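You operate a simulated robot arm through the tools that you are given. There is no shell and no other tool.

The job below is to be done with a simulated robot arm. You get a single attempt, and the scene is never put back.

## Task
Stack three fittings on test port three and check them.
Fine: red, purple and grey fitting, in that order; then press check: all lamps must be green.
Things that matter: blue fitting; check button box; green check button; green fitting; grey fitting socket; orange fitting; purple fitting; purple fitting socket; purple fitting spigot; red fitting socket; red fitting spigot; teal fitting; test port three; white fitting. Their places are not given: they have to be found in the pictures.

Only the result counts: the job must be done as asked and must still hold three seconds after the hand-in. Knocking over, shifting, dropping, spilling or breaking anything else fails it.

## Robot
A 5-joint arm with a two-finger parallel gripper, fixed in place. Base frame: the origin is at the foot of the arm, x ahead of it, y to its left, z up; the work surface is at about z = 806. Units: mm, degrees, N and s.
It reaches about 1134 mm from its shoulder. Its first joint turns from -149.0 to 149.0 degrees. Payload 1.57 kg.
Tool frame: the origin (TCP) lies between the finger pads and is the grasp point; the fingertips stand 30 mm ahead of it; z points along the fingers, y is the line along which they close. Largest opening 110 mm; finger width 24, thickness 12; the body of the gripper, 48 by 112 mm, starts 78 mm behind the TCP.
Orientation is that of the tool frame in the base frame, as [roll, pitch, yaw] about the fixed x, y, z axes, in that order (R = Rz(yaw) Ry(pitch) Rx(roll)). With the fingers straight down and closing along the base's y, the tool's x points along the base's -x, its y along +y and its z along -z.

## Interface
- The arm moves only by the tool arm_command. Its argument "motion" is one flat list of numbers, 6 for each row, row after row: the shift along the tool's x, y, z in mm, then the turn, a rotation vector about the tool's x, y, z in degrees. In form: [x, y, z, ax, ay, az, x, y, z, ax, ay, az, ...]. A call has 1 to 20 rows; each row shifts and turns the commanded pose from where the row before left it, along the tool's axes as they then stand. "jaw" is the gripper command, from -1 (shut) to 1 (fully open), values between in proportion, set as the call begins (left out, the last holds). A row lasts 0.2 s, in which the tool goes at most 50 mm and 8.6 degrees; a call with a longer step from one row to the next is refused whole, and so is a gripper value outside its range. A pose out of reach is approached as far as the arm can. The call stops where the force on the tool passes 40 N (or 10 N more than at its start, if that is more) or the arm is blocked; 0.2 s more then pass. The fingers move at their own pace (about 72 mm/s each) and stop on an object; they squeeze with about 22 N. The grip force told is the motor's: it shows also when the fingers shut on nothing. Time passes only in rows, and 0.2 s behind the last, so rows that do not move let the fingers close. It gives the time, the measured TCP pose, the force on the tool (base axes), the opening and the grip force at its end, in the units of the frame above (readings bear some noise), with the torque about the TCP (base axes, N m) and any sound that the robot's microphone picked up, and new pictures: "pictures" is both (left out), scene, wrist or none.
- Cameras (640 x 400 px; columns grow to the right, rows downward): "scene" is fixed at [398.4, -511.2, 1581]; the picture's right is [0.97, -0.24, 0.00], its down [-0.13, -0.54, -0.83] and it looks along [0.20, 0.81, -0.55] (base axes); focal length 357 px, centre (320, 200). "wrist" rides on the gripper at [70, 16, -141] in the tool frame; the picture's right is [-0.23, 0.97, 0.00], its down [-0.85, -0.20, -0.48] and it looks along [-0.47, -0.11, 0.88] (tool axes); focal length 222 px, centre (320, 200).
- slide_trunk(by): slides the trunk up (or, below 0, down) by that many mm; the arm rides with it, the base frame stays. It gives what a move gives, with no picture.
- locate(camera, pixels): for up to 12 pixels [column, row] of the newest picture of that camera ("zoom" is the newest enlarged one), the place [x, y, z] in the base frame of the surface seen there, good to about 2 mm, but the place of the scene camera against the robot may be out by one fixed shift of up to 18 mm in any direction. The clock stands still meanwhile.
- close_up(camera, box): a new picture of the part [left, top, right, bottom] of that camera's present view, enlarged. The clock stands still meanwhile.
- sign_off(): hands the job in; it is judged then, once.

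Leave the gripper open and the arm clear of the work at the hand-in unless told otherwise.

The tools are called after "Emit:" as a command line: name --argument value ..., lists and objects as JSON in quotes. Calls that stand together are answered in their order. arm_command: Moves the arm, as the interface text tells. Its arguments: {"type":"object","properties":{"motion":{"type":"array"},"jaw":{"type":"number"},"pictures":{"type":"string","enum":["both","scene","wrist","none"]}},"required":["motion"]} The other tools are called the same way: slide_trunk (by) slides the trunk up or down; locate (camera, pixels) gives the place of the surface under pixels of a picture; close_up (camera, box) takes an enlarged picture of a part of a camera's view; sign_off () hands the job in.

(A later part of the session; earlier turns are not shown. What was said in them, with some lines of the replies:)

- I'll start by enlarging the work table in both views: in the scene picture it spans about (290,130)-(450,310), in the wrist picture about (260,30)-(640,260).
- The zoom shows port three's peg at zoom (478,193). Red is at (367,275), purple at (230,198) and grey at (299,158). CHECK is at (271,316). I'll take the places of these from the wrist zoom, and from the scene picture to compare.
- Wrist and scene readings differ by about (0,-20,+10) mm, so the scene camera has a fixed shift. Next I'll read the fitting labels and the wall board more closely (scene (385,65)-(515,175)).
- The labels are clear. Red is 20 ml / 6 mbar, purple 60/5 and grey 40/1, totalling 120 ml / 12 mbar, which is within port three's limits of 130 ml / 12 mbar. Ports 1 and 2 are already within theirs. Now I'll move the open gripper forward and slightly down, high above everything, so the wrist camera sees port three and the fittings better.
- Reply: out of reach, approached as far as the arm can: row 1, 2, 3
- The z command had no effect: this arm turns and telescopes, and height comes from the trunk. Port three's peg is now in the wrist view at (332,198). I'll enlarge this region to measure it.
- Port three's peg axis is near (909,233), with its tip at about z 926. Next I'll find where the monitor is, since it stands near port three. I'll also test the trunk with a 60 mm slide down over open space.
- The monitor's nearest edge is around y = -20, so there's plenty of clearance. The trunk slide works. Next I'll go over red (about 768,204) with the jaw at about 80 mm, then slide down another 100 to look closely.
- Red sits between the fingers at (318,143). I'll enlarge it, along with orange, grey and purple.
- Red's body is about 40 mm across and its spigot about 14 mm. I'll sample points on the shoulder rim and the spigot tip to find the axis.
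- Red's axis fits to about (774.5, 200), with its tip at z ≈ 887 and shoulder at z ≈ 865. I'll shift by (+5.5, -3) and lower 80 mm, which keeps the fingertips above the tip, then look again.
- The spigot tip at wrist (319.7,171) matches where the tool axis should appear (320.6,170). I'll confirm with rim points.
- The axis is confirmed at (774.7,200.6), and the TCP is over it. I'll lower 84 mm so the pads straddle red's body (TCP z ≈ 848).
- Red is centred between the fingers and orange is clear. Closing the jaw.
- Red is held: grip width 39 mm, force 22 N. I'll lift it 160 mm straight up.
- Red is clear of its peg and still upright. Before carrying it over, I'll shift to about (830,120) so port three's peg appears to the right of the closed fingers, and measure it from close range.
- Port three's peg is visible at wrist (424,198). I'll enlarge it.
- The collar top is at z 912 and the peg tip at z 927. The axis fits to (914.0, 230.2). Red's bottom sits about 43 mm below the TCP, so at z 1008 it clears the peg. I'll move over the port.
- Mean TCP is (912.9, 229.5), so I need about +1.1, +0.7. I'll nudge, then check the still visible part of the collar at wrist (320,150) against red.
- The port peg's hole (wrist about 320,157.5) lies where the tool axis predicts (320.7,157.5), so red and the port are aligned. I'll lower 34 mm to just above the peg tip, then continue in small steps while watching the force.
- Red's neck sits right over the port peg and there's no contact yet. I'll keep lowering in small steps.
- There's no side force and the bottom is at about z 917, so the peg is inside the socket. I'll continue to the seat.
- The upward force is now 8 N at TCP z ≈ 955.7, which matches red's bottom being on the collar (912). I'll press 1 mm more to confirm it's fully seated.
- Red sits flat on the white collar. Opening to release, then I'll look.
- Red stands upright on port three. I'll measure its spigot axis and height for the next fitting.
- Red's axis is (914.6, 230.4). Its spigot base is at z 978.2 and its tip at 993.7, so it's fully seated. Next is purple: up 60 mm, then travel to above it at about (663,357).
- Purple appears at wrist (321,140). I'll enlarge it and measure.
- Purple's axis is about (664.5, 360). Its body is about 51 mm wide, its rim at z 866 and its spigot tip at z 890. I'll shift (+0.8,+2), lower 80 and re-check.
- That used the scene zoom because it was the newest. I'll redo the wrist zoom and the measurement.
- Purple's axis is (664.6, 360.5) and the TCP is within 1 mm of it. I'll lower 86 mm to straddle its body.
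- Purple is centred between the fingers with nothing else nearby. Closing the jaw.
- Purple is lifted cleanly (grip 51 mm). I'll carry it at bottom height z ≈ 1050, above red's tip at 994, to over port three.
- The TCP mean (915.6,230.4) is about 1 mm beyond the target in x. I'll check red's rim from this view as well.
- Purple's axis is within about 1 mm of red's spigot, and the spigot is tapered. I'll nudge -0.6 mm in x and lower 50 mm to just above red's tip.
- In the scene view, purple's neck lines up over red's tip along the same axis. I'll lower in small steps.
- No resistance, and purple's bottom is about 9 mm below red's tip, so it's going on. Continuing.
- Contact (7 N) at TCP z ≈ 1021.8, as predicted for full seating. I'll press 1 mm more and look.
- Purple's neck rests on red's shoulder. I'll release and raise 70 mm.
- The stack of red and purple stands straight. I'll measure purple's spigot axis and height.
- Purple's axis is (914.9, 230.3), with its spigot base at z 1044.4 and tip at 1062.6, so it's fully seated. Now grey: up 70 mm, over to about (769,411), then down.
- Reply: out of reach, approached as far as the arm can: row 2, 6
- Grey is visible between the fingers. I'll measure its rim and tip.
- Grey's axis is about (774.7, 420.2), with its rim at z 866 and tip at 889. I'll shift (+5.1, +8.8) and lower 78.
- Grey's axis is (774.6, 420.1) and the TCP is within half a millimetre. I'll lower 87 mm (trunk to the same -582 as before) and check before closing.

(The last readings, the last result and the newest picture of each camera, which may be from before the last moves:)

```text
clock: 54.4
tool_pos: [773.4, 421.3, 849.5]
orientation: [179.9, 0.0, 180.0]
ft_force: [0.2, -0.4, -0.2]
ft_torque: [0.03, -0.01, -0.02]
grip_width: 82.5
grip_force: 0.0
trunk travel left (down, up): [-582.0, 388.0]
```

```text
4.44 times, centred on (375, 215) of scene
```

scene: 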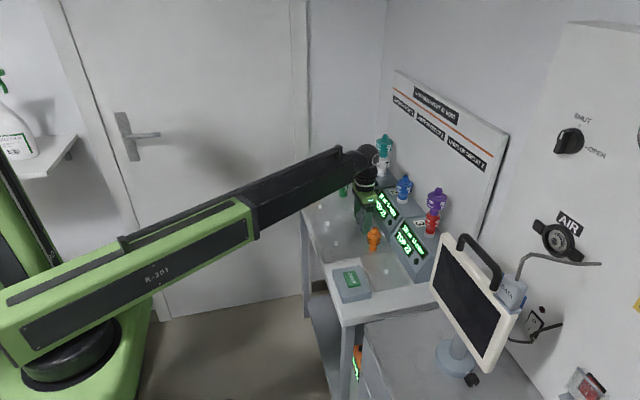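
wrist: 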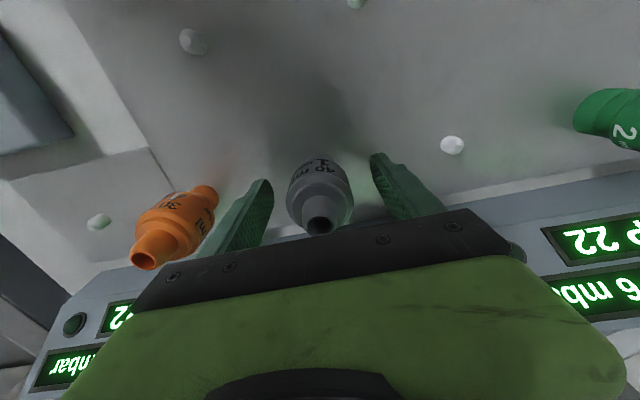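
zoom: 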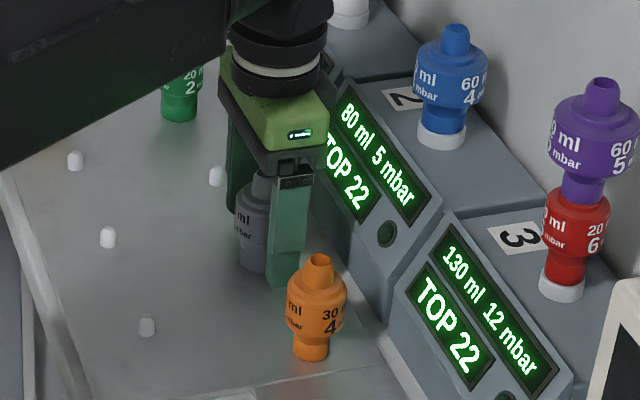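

Grey is centred and orange is clear of the finger. Closing and lifting.

Emit:
arm_command --motion '[0, 0, 0, 0, 0, 0, 0, 0, 0, 0, 0, 0, 0, 0, 0, 0, 0, 0, 0, 0, 0, 0, 0, 0]' --jaw -1 --pictures "wrist"

Emit:
slide_trunk --by 100

Emit:
slide_trunk --by 200

Emit:
arm_command --motion '[0, 0, 0, 0, 0, 0]' --pictures "both"

```text
clock: 55.4
tool_pos: [774.8, 420.6, 848.3]
orientation: [180.0, 0.1, 180.0]
ft_force: [0.1, -0.1, -0.1]
ft_torque: [0.0, 0.03, 0.03]
grip_width: 42.9
grip_force: 22.0
trunk travel left (down, up): [-582.0, 388.0]
```

wrist: 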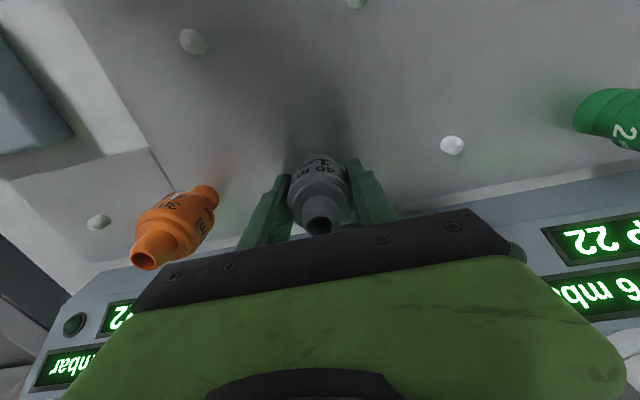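

```text
clock: 56.7
tool_pos: [773.6, 420.3, 948.5]
orientation: [-180.0, 0.0, -180.0]
ft_force: [-0.6, 0.0, 0.7]
ft_torque: [0.0, 0.01, -0.04]
grip_width: 42.9
grip_force: 22.3
trunk travel left (down, up): [-682.0, 288.0]
```

```text
clock: 58.9
tool_pos: [774.9, 420.2, 1148.8]
orientation: [180.0, 0.0, 180.0]
ft_force: [-0.5, -0.6, -0.7]
ft_torque: [0.03, 0.0, -0.01]
grip_width: 42.8
grip_force: 22.3
trunk travel left (down, up): [-882.0, 88.0]
```

```text
clock: 59.3
tool_pos: [774.9, 420.1, 1149.4]
orientation: [-179.9, -0.1, -179.9]
ft_force: [0.8, -0.6, -0.9]
ft_torque: [-0.01, -0.04, 0.0]
grip_width: 42.8
grip_force: 22.2
trunk travel left (down, up): [-882.0, 88.0]
```

scene: 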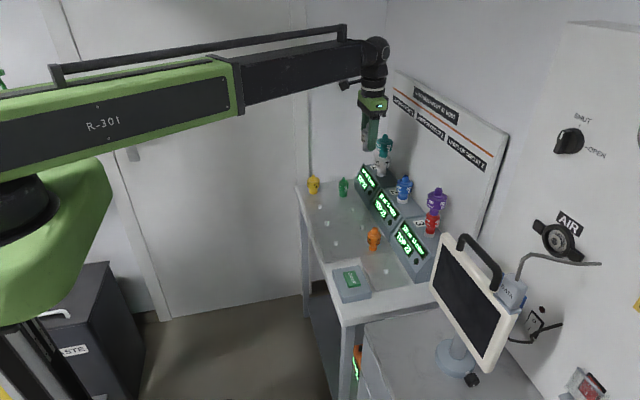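
wrist: 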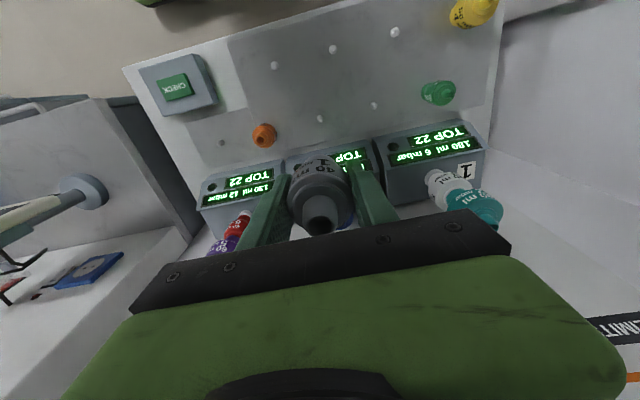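

Grey is held (42.9 mm) with its bottom at z ≈ 1105, above purple's tip at 1062.6. I'll carry it over to the stack at (914.9,230.3).

Emit:
arm_command --motion '[-23.4, -31.6, 0, 0, 0, 0, -23.4, -31.6, 0, 0, 0, 0, -23.4, -31.6, 0, 0, 0, 0, -23.4, -31.6, 0, 0, 0, 0, -23.4, -31.6, 0, 0, 0, 0, -23.4, -31.6, 0, 0, 0, 0, 0, 0, 0, 0, 0, 0]' --pictures "none"

Emit:
arm_command --motion '[0, 0, 0, 0, 0, 0]' --pictures "none"

Emit:
arm_command --motion '[0, 0, 0, 0, 0, 0]' --pictures "both"

Emit:
close_up --camera "scene" --box '[390, 130, 480, 250]'

Emit:
close_up --camera "wrist" --box '[272, 130, 368, 190]'

```text
clock: 60.9
tool_pos: [914.6, 230.5, 1149.1]
orientation: [180.0, 0.1, -180.0]
ft_force: [0.0, 0.1, -0.4]
ft_torque: [0.0, 0.05, -0.04]
grip_width: 42.8
grip_force: 21.7
trunk travel left (down, up): [-882.0, 88.0]
```

```text
clock: 61.3
tool_pos: [913.0, 230.5, 1149.1]
orientation: [180.0, 0.0, -180.0]
ft_force: [-0.1, 0.9, -0.3]
ft_torque: [0.01, 0.01, 0.01]
grip_width: 42.8
grip_force: 22.0
trunk travel left (down, up): [-882.0, 88.0]
```

```text
clock: 61.7
tool_pos: [914.8, 230.2, 1148.8]
orientation: [180.0, 0.0, -180.0]
ft_force: [-1.0, 0.0, -0.4]
ft_torque: [0.0, 0.0, 0.01]
grip_width: 42.9
grip_force: 21.5
trunk travel left (down, up): [-882.0, 88.0]
```

scene: 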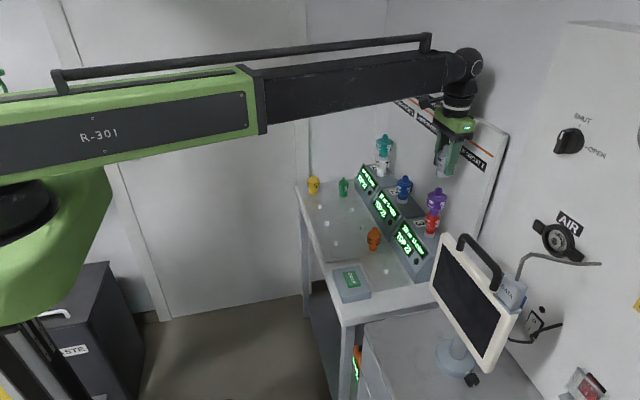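
wrist: 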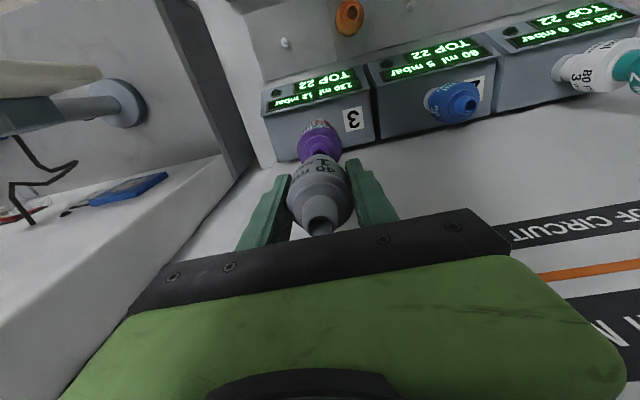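

```text
3.33 times, centred on (435, 190) of scene
```

zoom: 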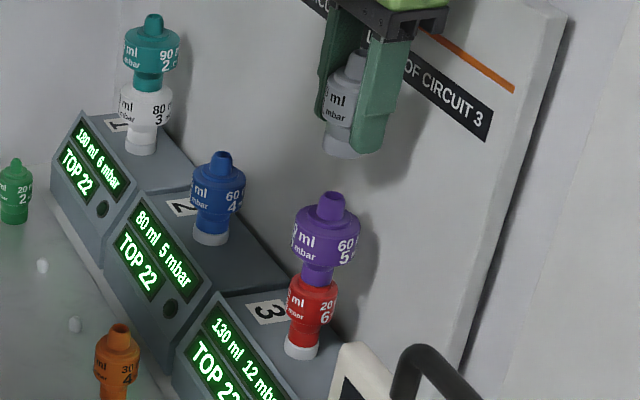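

```text
6.67 times, centred on (320, 160) of wrist
```

zoom: 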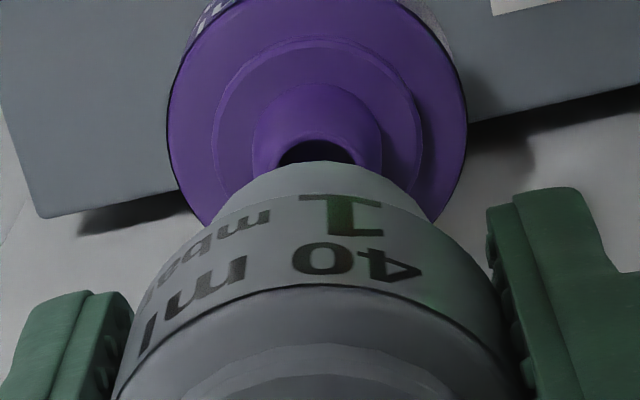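

I'll verify where grey's axis actually sits in the grip compared with purple's, from the wrist view.

Emit:
locate --camera "zoom" --pixels '[[172, 110], [463, 110], [216, 115], [416, 115], [316, 42], [270, 150], [362, 150], [316, 136]]'

Emit:
close_up --camera "wrist" --box '[272, 180, 368, 240]'

```text
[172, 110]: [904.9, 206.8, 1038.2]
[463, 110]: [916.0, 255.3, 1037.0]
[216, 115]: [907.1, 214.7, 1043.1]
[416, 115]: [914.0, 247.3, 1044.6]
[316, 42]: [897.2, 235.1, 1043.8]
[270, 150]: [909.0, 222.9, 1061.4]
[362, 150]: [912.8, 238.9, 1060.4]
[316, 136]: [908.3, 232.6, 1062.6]
```

```text
6.67 times, centred on (320, 210) of wrist
```

zoom: 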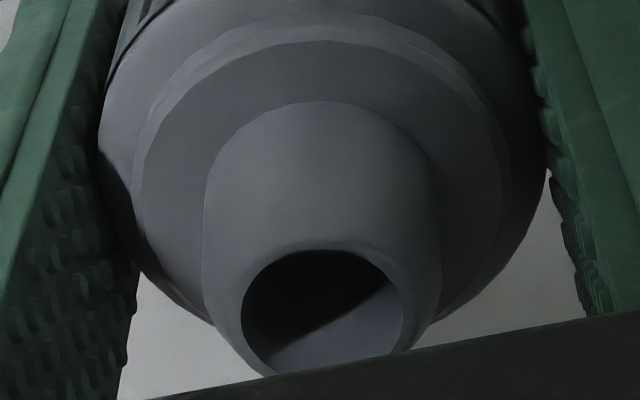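

Emit:
locate --camera "zoom" --pixels '[[237, 310], [407, 300], [320, 246], [270, 372], [142, 190], [503, 190], [320, 28], [104, 150], [538, 150]]'

```text
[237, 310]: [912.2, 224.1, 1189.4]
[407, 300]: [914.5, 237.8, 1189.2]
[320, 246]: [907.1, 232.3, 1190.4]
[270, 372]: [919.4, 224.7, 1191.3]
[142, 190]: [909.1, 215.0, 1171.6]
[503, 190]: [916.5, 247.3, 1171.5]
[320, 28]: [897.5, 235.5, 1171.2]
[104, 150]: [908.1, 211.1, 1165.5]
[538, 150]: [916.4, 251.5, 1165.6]
```

Grey and purple coincide within about 0.5 mm. I'll lower 36 mm to just above purple's tip and look.

Emit:
slide_trunk --by -37

Emit:
arm_command --motion '[-0.2, 0, 0, 0, 0, 0]' --pictures "both"

Emit:
close_up --camera "scene" --box '[405, 145, 475, 235]'

Emit:
close_up --camera "wrist" --box '[272, 135, 368, 195]'

```text
clock: 62.5
tool_pos: [914.5, 230.9, 1112.8]
orientation: [-179.9, 0.0, 179.9]
ft_force: [0.0, -1.1, -0.9]
ft_torque: [-0.02, 0.03, 0.0]
grip_width: 43.0
grip_force: 22.5
trunk travel left (down, up): [-845.0, 125.0]
```

```text
clock: 62.9
tool_pos: [913.4, 229.7, 1111.4]
orientation: [-180.0, 0.0, -180.0]
ft_force: [-0.9, 1.6, 0.4]
ft_torque: [0.0, 0.0, 0.01]
grip_width: 43.0
grip_force: 22.0
trunk travel left (down, up): [-845.0, 125.0]
```

scene: 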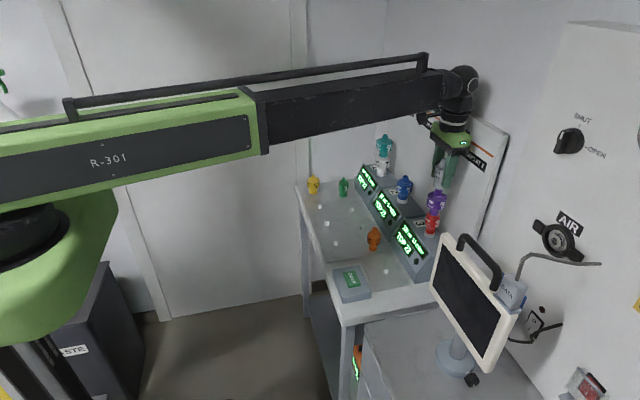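
wrist: 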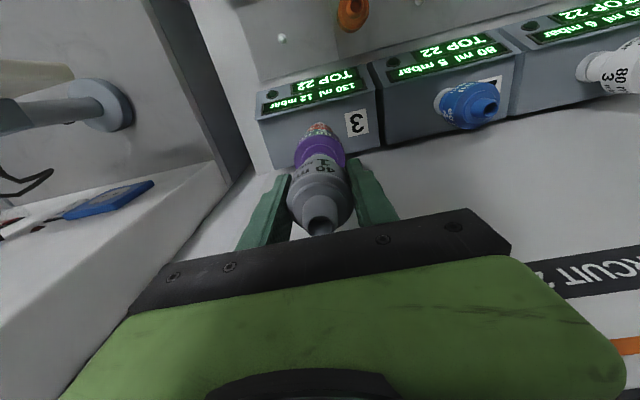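

```text
4.44 times, centred on (440, 190) of scene
```

zoom: 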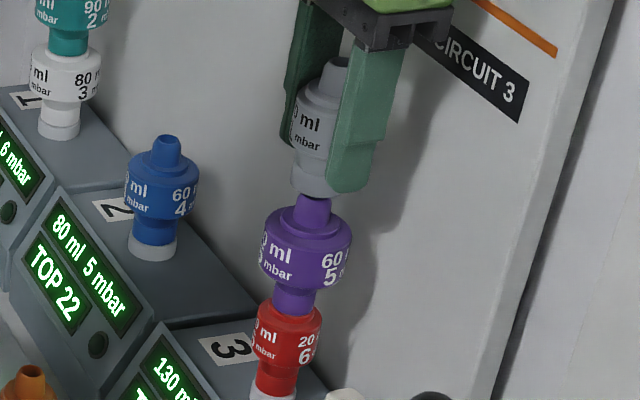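

```text
6.67 times, centred on (320, 165) of wrist
```

zoom: 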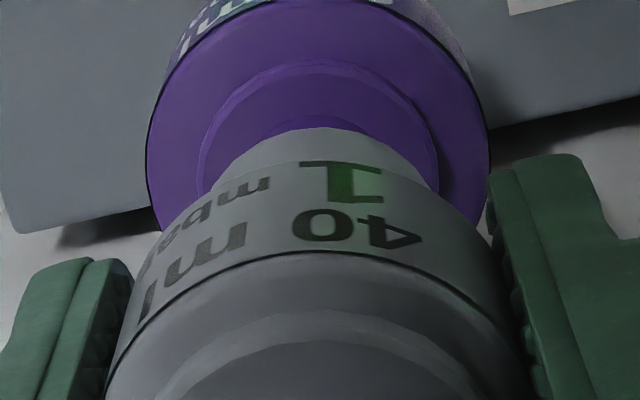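

Grey's neck is directly over purple's spigot in both views. I'll lower in small steps.

Emit:
slide_trunk --by -7

Emit:
slide_trunk --by -4

Emit:
slide_trunk --by -4

```text
clock: 63.5
tool_pos: [913.6, 230.7, 1105.7]
orientation: [180.0, 0.1, 180.0]
ft_force: [-0.3, -0.7, -1.3]
ft_torque: [-0.03, 0.01, 0.01]
grip_width: 42.9
grip_force: 22.2
trunk travel left (down, up): [-838.0, 132.0]
```

```text
clock: 64.0
tool_pos: [914.5, 230.8, 1101.2]
orientation: [180.0, 0.0, 180.0]
ft_force: [0.4, -0.7, -0.9]
ft_torque: [-0.02, 0.03, -0.03]
grip_width: 42.9
grip_force: 22.1
trunk travel left (down, up): [-834.0, 136.0]
```

```text
clock: 64.5
tool_pos: [914.5, 229.9, 1097.7]
orientation: [-179.9, 0.0, 180.0]
ft_force: [0.0, 1.1, -1.4]
ft_torque: [0.04, 0.0, 0.01]
grip_width: 43.0
grip_force: 21.5
trunk travel left (down, up): [-830.0, 140.0]
```

It's going on freely. Continuing to the seat, expected near TCP z 1088.

Emit:
slide_trunk --by -4

Emit:
slide_trunk --by -3

Emit:
slide_trunk --by -2

```text
clock: 65.0
tool_pos: [914.5, 230.7, 1093.0]
orientation: [180.0, 0.1, 180.0]
ft_force: [0.6, 0.0, -2.6]
ft_torque: [0.01, 0.0, 0.02]
grip_width: 42.6
grip_force: 22.0
trunk travel left (down, up): [-826.0, 144.0]
```

```text
clock: 65.6
tool_pos: [914.9, 230.1, 1089.5]
orientation: [-179.9, 0.0, -179.9]
ft_force: [-0.3, 0.1, -1.4]
ft_torque: [0.02, -0.02, 0.01]
grip_width: 42.9
grip_force: 21.4
trunk travel left (down, up): [-823.0, 147.0]
```

```text
clock: 66.1
tool_pos: [913.3, 231.6, 1087.3]
orientation: [179.9, 0.1, 180.0]
ft_force: [0.0, -0.8, -0.5]
ft_torque: [-0.02, 0.0, 0.0]
grip_width: 43.0
grip_force: 21.8
trunk travel left (down, up): [-821.0, 149.0]
```

Emit:
slide_trunk --by -1

Emit:
slide_trunk --by -1

Emit:
arm_command --motion '[0, 0, 0, 0, 0, 0]' --pictures "both"

Emit:
close_up --camera "scene" --box '[410, 150, 470, 240]'

```text
clock: 66.6
tool_pos: [913.3, 229.7, 1088.6]
orientation: [-179.9, 0.0, -180.0]
ft_force: [1.5, 0.2, 7.3]
ft_torque: [0.05, -0.17, -0.04]
grip_width: 42.9
grip_force: 22.0
trunk travel left (down, up): [-820.0, 150.0]
```

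```text
clock: 67.1
tool_pos: [913.1, 230.5, 1086.5]
orientation: [-180.0, 0.1, 180.0]
ft_force: [1.9, -0.5, 11.9]
ft_torque: [0.05, -0.12, -0.06]
grip_width: 42.8
grip_force: 22.4
trunk travel left (down, up): [-819.0, 151.0]
```

```text
clock: 67.5
tool_pos: [913.3, 230.0, 1087.1]
orientation: [179.9, 0.0, -180.0]
ft_force: [1.0, -1.3, 8.0]
ft_torque: [-0.12, -0.08, 0.01]
grip_width: 42.8
grip_force: 22.4
trunk travel left (down, up): [-819.0, 151.0]
```

scene: 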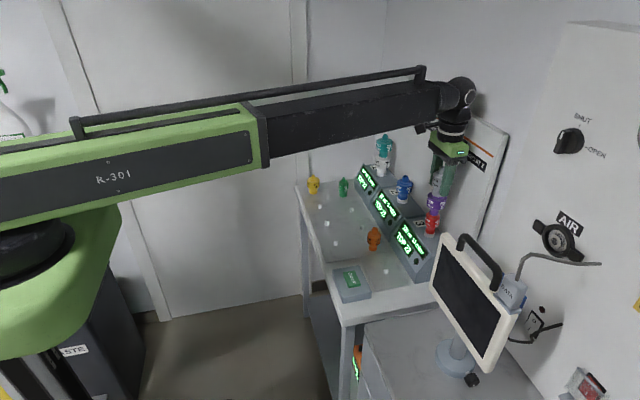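
wrist: 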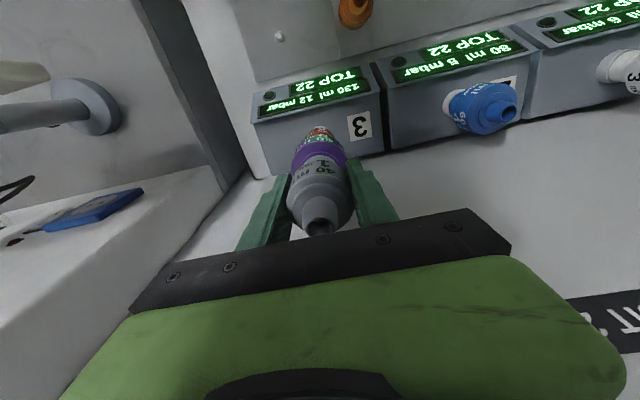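

```text
4.44 times, centred on (440, 195) of scene
```

zoom: 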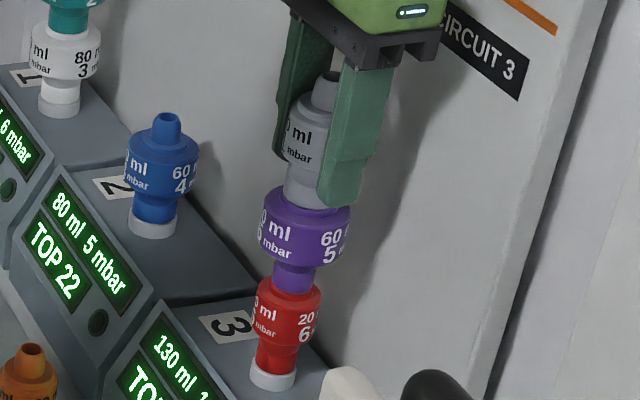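

Grey is seated: contact force 8–12 N at TCP z ≈ 1087. I'll release, raise and inspect.

Emit:
arm_command --motion '[0, 0, 0, 0, 0, 0, 0, 0, 0, 0, 0, 0, 0, 0, 0, 0, 0, 0]' --jaw 0.5 --pictures "none"

Emit:
slide_trunk --by 78

Emit:
arm_command --motion '[0, 0, 0, 0, 0, 0]' --pictures "both"

Emit:
close_up --camera "scene" --box '[405, 150, 475, 250]'

Emit:
close_up --camera "wrist" --box '[272, 135, 368, 195]'

Emit:
locate --camera "zoom" --pixels '[[200, 200], [440, 200], [320, 80], [320, 320], [320, 190], [320, 60]]'

```text
clock: 68.3
tool_pos: [912.8, 229.4, 1086.3]
orientation: [-180.0, -0.1, -180.0]
ft_force: [0.7, 0.7, -0.1]
ft_torque: [-0.05, 0.0, 0.0]
grip_width: 82.4
grip_force: 0.1
trunk travel left (down, up): [-819.0, 151.0]
```

```text
clock: 69.5
tool_pos: [914.5, 230.6, 1164.3]
orientation: [-180.0, 0.0, -180.0]
ft_force: [-0.6, 0.0, 0.3]
ft_torque: [-0.01, 0.02, 0.0]
grip_width: 82.2
grip_force: 0.0
trunk travel left (down, up): [-897.0, 73.0]
```

```text
clock: 69.8
tool_pos: [914.0, 229.0, 1164.4]
orientation: [180.0, 0.0, 180.0]
ft_force: [-0.9, 0.6, 0.6]
ft_torque: [0.01, 0.0, 0.02]
grip_width: 82.5
grip_force: 0.1
trunk travel left (down, up): [-897.0, 73.0]
```

scene: 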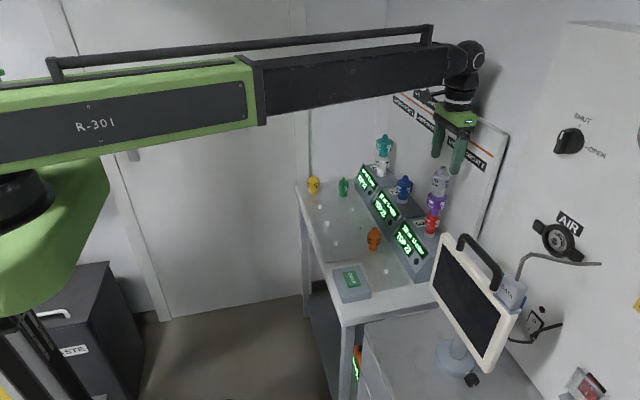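
wrist: 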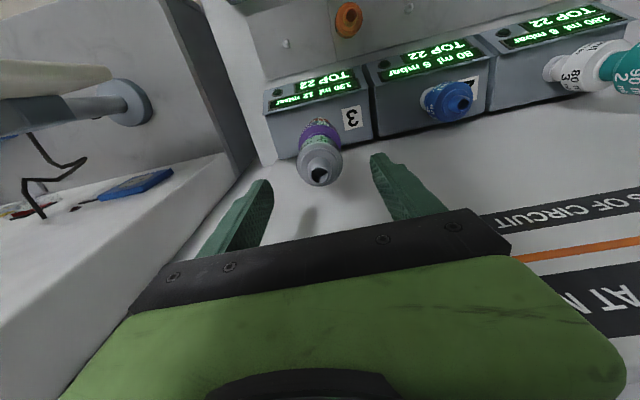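

```text
4.00 times, centred on (440, 200) of scene
```

zoom: 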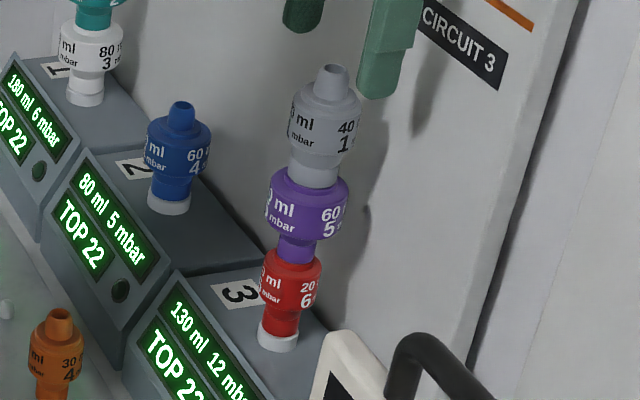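

```text
6.67 times, centred on (320, 165) of wrist
```

zoom: 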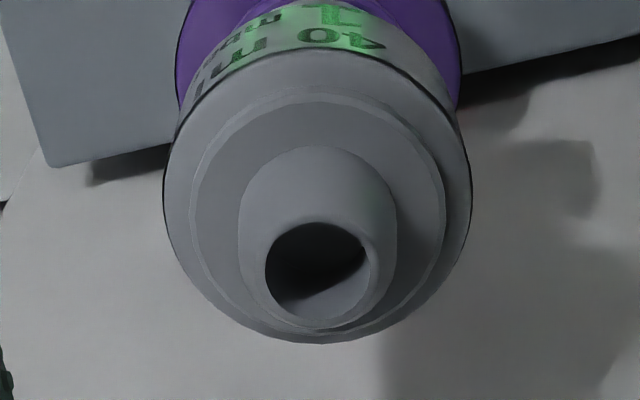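

```text
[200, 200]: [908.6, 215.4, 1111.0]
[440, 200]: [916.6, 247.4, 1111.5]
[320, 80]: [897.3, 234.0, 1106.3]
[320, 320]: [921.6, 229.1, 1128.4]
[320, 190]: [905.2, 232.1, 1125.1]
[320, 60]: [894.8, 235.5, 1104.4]
```

All three are stacked and seated (grey's rim is at z ≈ 1105, as expected). Next comes the CHECK button: raise 60 mm clear of the stack, close the fingers and move to above the button near (656,176).

Emit:
slide_trunk --by 60

Emit:
arm_command --motion '[37, -7.7, 0, 0, 0, 0, 37, -7.7, 0, 0, 0, 0, 37, -7.7, 0, 0, 0, 0, 37, -7.7, 0, 0, 0, 0, 37, -7.7, 0, 0, 0, 0, 37, -7.7, 0, 0, 0, 0, 37, -7.7, 0, 0, 0, 0, 0, 0, 0, 0, 0, 0]' --jaw -1 --pictures "none"

Emit:
slide_trunk --by -240

Emit:
arm_command --motion '[0, 0, 0, 0, 0, 0]' --pictures "both"

Emit:
close_up --camera "wrist" --box '[240, 80, 400, 180]'

```text
clock: 70.8
tool_pos: [914.6, 229.8, 1223.7]
orientation: [-180.0, 0.1, 180.0]
ft_force: [-0.1, -0.4, 0.0]
ft_torque: [-0.01, -0.01, 0.02]
grip_width: 82.4
grip_force: 0.0
trunk travel left (down, up): [-957.0, 13.0]
```

```text
clock: 72.7
tool_pos: [657.5, 177.6, 1223.3]
orientation: [180.0, -0.1, 180.0]
ft_force: [0.6, 0.3, 0.1]
ft_torque: [-0.02, 0.0, -0.02]
grip_width: 0.0
grip_force: 21.4
out of reach, approached as far as the arm can: row 7
trunk travel left (down, up): [-957.0, 13.0]
```

```text
clock: 75.2
tool_pos: [654.8, 176.6, 984.2]
orientation: [180.0, 0.1, -180.0]
ft_force: [0.7, -0.2, -0.1]
ft_torque: [0.0, -0.01, -0.01]
grip_width: 0.1
grip_force: 21.3
trunk travel left (down, up): [-717.0, 253.0]
```

```text
clock: 75.5
tool_pos: [655.6, 176.3, 984.6]
orientation: [180.0, -0.1, -180.0]
ft_force: [0.1, 0.0, 0.2]
ft_torque: [0.03, -0.02, 0.0]
grip_width: 0.2
grip_force: 21.4
trunk travel left (down, up): [-717.0, 253.0]
```

scene: 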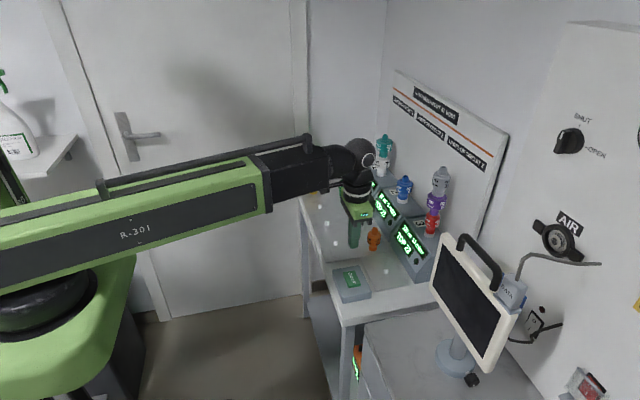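
wrist: 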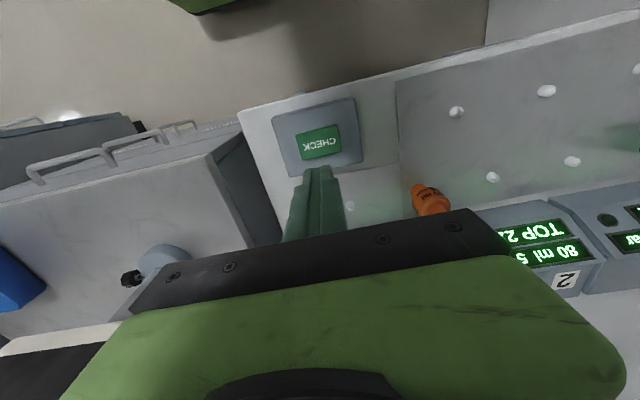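

```text
4.00 times, centred on (320, 130) of wrist
```

zoom: 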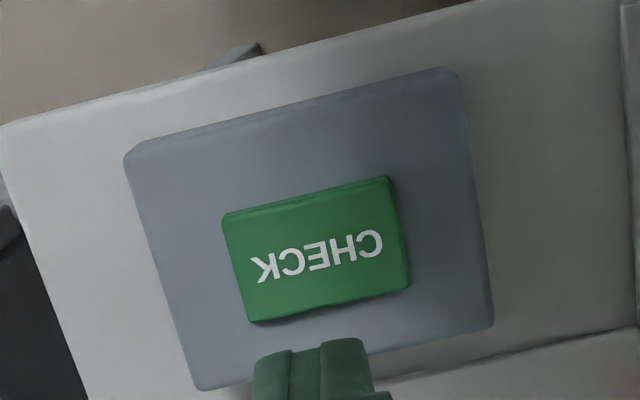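

Emit:
locate --camera "zoom" --pixels '[[232, 222], [382, 188], [402, 275], [255, 312], [315, 250], [160, 250], [440, 200], [310, 345], [290, 200], [320, 300]]'

```text
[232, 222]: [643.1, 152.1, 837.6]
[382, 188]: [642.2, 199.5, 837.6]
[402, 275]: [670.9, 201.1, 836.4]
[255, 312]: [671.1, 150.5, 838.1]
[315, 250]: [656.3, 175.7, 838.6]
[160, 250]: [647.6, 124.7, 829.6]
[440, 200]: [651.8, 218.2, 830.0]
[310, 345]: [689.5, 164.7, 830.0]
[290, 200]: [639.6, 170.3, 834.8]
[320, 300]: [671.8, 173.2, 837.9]
```

The button's centre is (656.8,175.8). It's about 30×50 mm, with its top at z 838 and the box top at 830. I'll shift +1.4 mm in x and lower to about 8 mm above the button.

Emit:
arm_command --motion '[-1.4, -0.4, 0, 0, 0, 0]' --pictures "none"

Emit:
slide_trunk --by -108

Emit:
arm_command --motion '[0, 0, 0, 0, 0, 0]' --pictures "both"

Emit:
close_up --camera "wrist" --box '[240, 100, 400, 200]'

Emit:
close_up --camera "scene" --box '[310, 210, 400, 310]'

```text
clock: 76.0
tool_pos: [657.8, 176.5, 984.4]
orientation: [179.9, 0.0, 180.0]
ft_force: [-0.9, 0.0, 0.8]
ft_torque: [-0.02, -0.01, 0.01]
grip_width: 0.0
grip_force: 21.5
trunk travel left (down, up): [-717.0, 253.0]
```

```text
clock: 77.3
tool_pos: [658.0, 175.7, 875.0]
orientation: [180.0, 0.0, -179.9]
ft_force: [0.5, 0.1, 0.7]
ft_torque: [-0.01, 0.01, -0.03]
grip_width: 0.0
grip_force: 21.5
trunk travel left (down, up): [-609.0, 361.0]
```

```text
clock: 77.8
tool_pos: [657.9, 176.6, 875.8]
orientation: [180.0, 0.0, -180.0]
ft_force: [0.1, 0.1, 0.1]
ft_torque: [0.01, -0.03, 0.0]
grip_width: 0.0
grip_force: 21.1
trunk travel left (down, up): [-609.0, 361.0]
```

scene: 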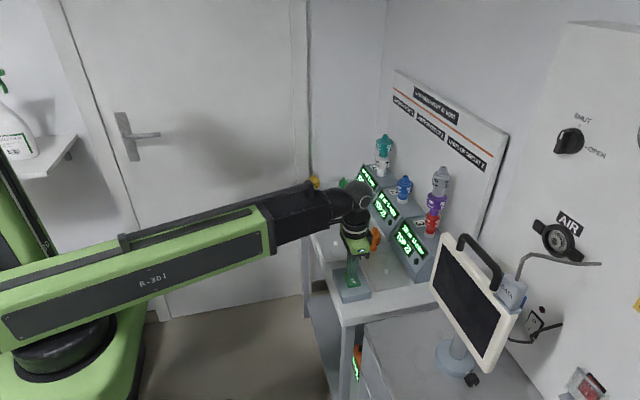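
wrist: 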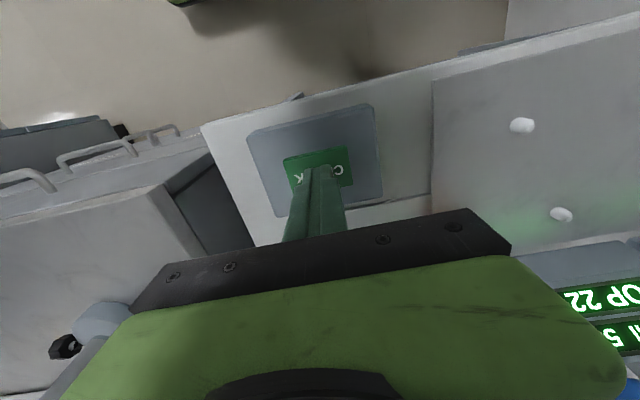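

```text
4.00 times, centred on (320, 150) of wrist
```

zoom: 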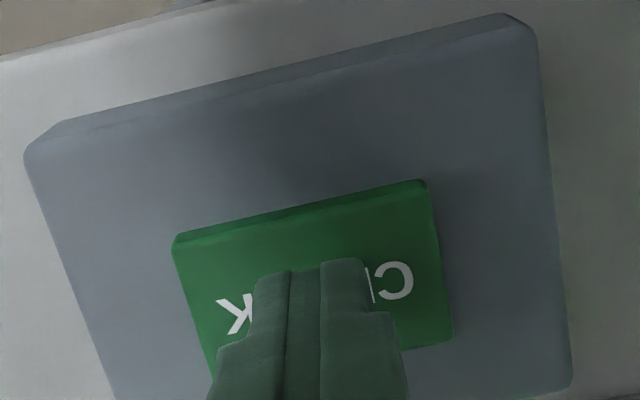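

```text
4.00 times, centred on (355, 260) of scene
```

zoom: 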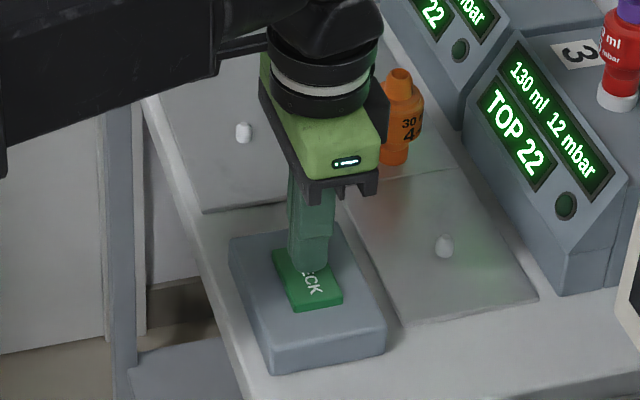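

The fingertips are over the button, about 8 mm above it. I'll press down in small steps and watch force and sound.

Emit:
slide_trunk --by -6

Emit:
slide_trunk --by -3

```text
clock: 78.3
tool_pos: [657.1, 175.1, 871.5]
orientation: [180.0, -0.1, 180.0]
ft_force: [0.0, 0.3, 0.4]
ft_torque: [-0.01, -0.01, 0.0]
grip_width: 0.0
grip_force: 21.0
trunk travel left (down, up): [-603.0, 367.0]
```

```text
clock: 78.8
tool_pos: [658.1, 175.8, 866.8]
orientation: [180.0, 0.0, 180.0]
ft_force: [0.0, -0.6, 1.1]
ft_torque: [0.0, 0.01, 0.0]
grip_width: 0.1
grip_force: 21.3
trunk travel left (down, up): [-600.0, 370.0]
```

Emit:
slide_trunk --by -2

Emit:
slide_trunk --by -1.5

```text
clock: 79.3
tool_pos: [657.5, 175.8, 864.9]
orientation: [-180.0, 0.0, 180.0]
ft_force: [0.0, 0.0, 2.0]
ft_torque: [0.0, -0.01, 0.01]
grip_width: 0.0
grip_force: 21.4
trunk travel left (down, up): [-598.0, 372.0]
heard: click
```

```text
clock: 79.8
tool_pos: [657.7, 175.7, 863.5]
orientation: [-180.0, 0.1, -180.0]
ft_force: [1.2, 1.3, 5.7]
ft_torque: [0.03, -0.03, 0.0]
grip_width: 0.3
grip_force: 21.5
trunk travel left (down, up): [-597.0, 373.0]
```

A click was heard, so the button registered. I'll lift off 60 mm and look at the lamps.

Emit:
slide_trunk --by 60

Emit:
arm_command --motion '[0, 0, 0, 0, 0, 0]' --pictures "both"

Emit:
close_up --camera "scene" --box '[345, 150, 455, 290]'

```text
clock: 80.8
tool_pos: [657.0, 175.8, 923.0]
orientation: [180.0, 0.0, 180.0]
ft_force: [0.2, 0.0, 0.0]
ft_torque: [-0.01, -0.02, 0.02]
grip_width: 0.0
grip_force: 21.9
trunk travel left (down, up): [-657.0, 313.0]
```

```text
clock: 81.2
tool_pos: [658.8, 175.3, 922.4]
orientation: [-180.0, -0.1, 180.0]
ft_force: [-0.1, -0.3, -0.5]
ft_torque: [0.0, -0.01, 0.01]
grip_width: 0.0
grip_force: 22.0
trunk travel left (down, up): [-657.0, 313.0]
```

scene: 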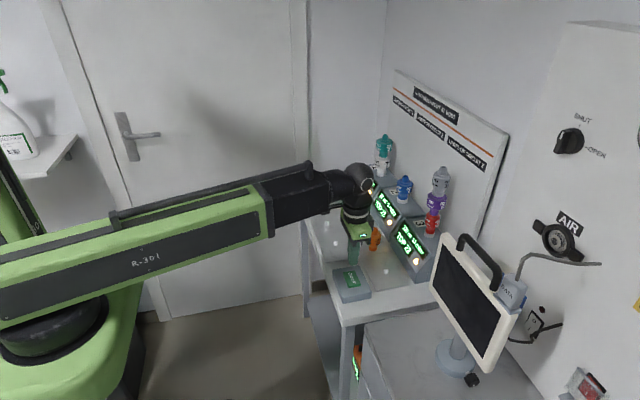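
wrist: 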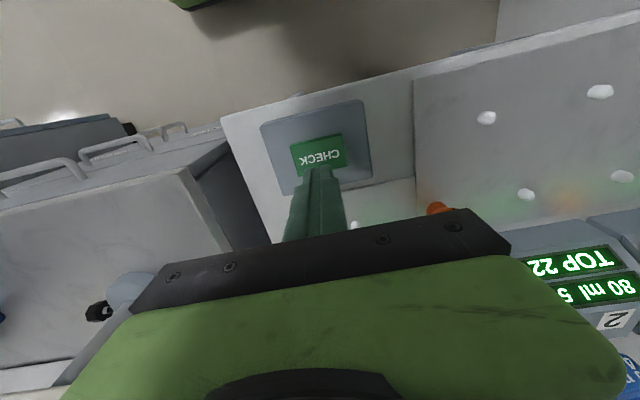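

```text
2.86 times, centred on (400, 220) of scene
```

zoom: 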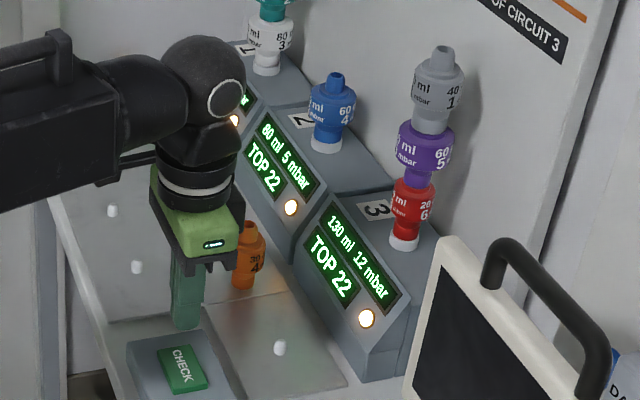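

The lamps are now lit amber, which may mean the test is running. I'll wait and watch how they change.

Emit:
arm_command --motion '[0, 0, 0, 0, 0, 0, 0, 0, 0, 0, 0, 0, 0, 0, 0, 0, 0, 0, 0, 0, 0, 0, 0, 0, 0, 0, 0, 0, 0, 0]' --pictures "scene"

Emit:
close_up --camera "scene" --box '[345, 150, 455, 290]'

```text
clock: 82.5
tool_pos: [657.3, 176.0, 923.7]
orientation: [-179.9, 0.0, -180.0]
ft_force: [-0.6, 0.4, 0.3]
ft_torque: [-0.02, -0.01, 0.03]
grip_width: 0.2
grip_force: 21.8
trunk travel left (down, up): [-657.0, 313.0]
```

scene: 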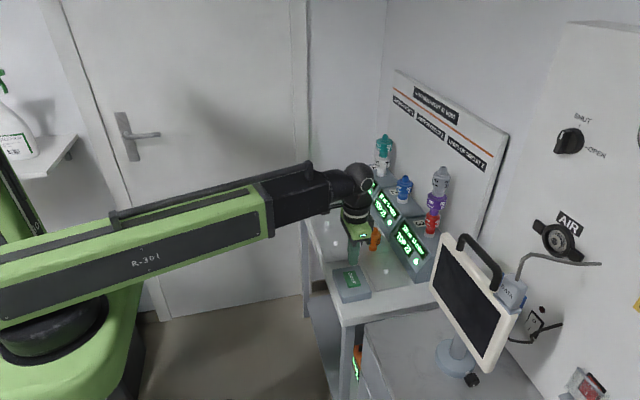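

```text
2.86 times, centred on (400, 220) of scene
```

zoom: 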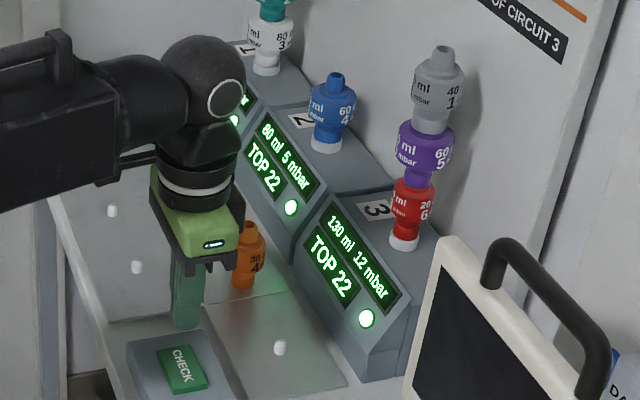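

All visible lamps have turned green. Now I'll raise the arm clear, open the gripper and check everything once more.

Emit:
slide_trunk --by 240

Emit:
arm_command --motion '[20, 0, 0, 0, 0, 0, 20, 0, 0, 0, 0, 0, 0, 0, 0, 0, 0, 0, 0, 0, 0, 0, 0, 0, 0, 0, 0, 0, 0, 0]' --jaw 1 --pictures "both"

Emit:
close_up --camera "scene" --box '[295, 120, 455, 300]'

Emit:
close_up --camera "scene" --box '[350, 150, 450, 270]'

```text
clock: 85.0
tool_pos: [657.9, 175.8, 1162.4]
orientation: [180.0, 0.0, -179.9]
ft_force: [0.1, 0.0, -1.1]
ft_torque: [-0.02, 0.0, -0.02]
grip_width: 0.0
grip_force: 21.5
trunk travel left (down, up): [-897.0, 73.0]
```

```text
clock: 86.2
tool_pos: [617.0, 176.0, 1163.0]
orientation: [-180.0, 0.1, -179.9]
ft_force: [0.2, -0.6, -0.3]
ft_torque: [0.01, -0.05, 0.02]
grip_width: 110.0
grip_force: 0.1
trunk travel left (down, up): [-897.0, 73.0]
```

scene: 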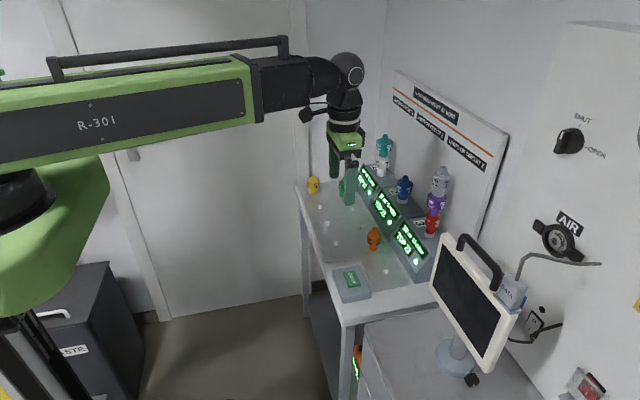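
wrist: 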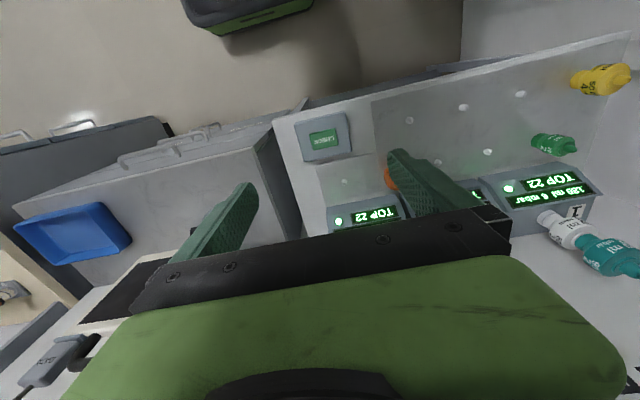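

```text
2.22 times, centred on (375, 210) of scene
```

zoom: 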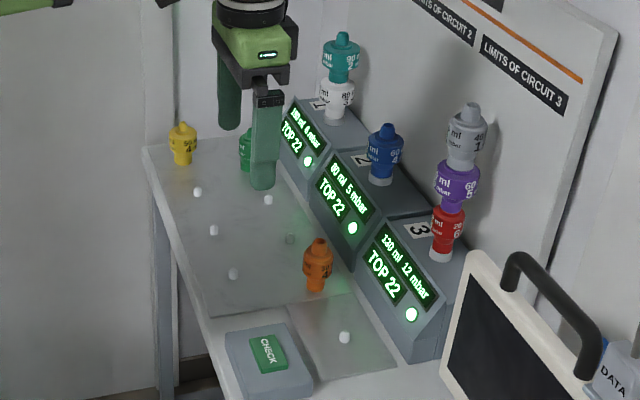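

```text
3.33 times, centred on (400, 210) of scene
```

zoom: 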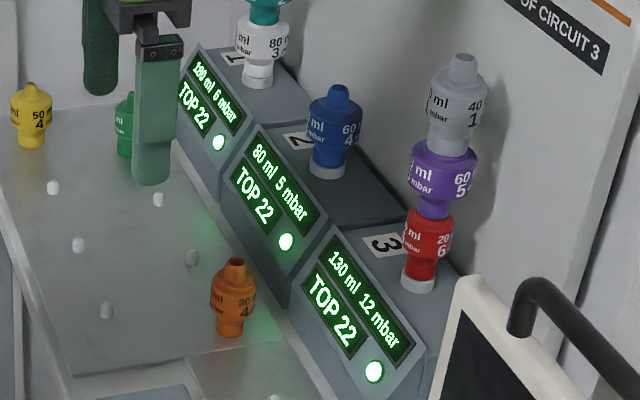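

All three lamps are green and stay lit. Red, purple and grey stand straight on port three in that order, and the other fittings haven't moved. The gripper is open and well clear, so I'm handing in.

Emit:
sign_off

```text
The job is handed in.
```

The job is done and handed in. Red, purple and grey are stacked on test port three in that order, from the bottom up, and each one is fully seated.

After I pressed CHECK, the lamps went amber for a moment. All three then turned green, and they were still green when I handed in.

The other fittings are where they were. The gripper is open and the arm is raised clear of the work.
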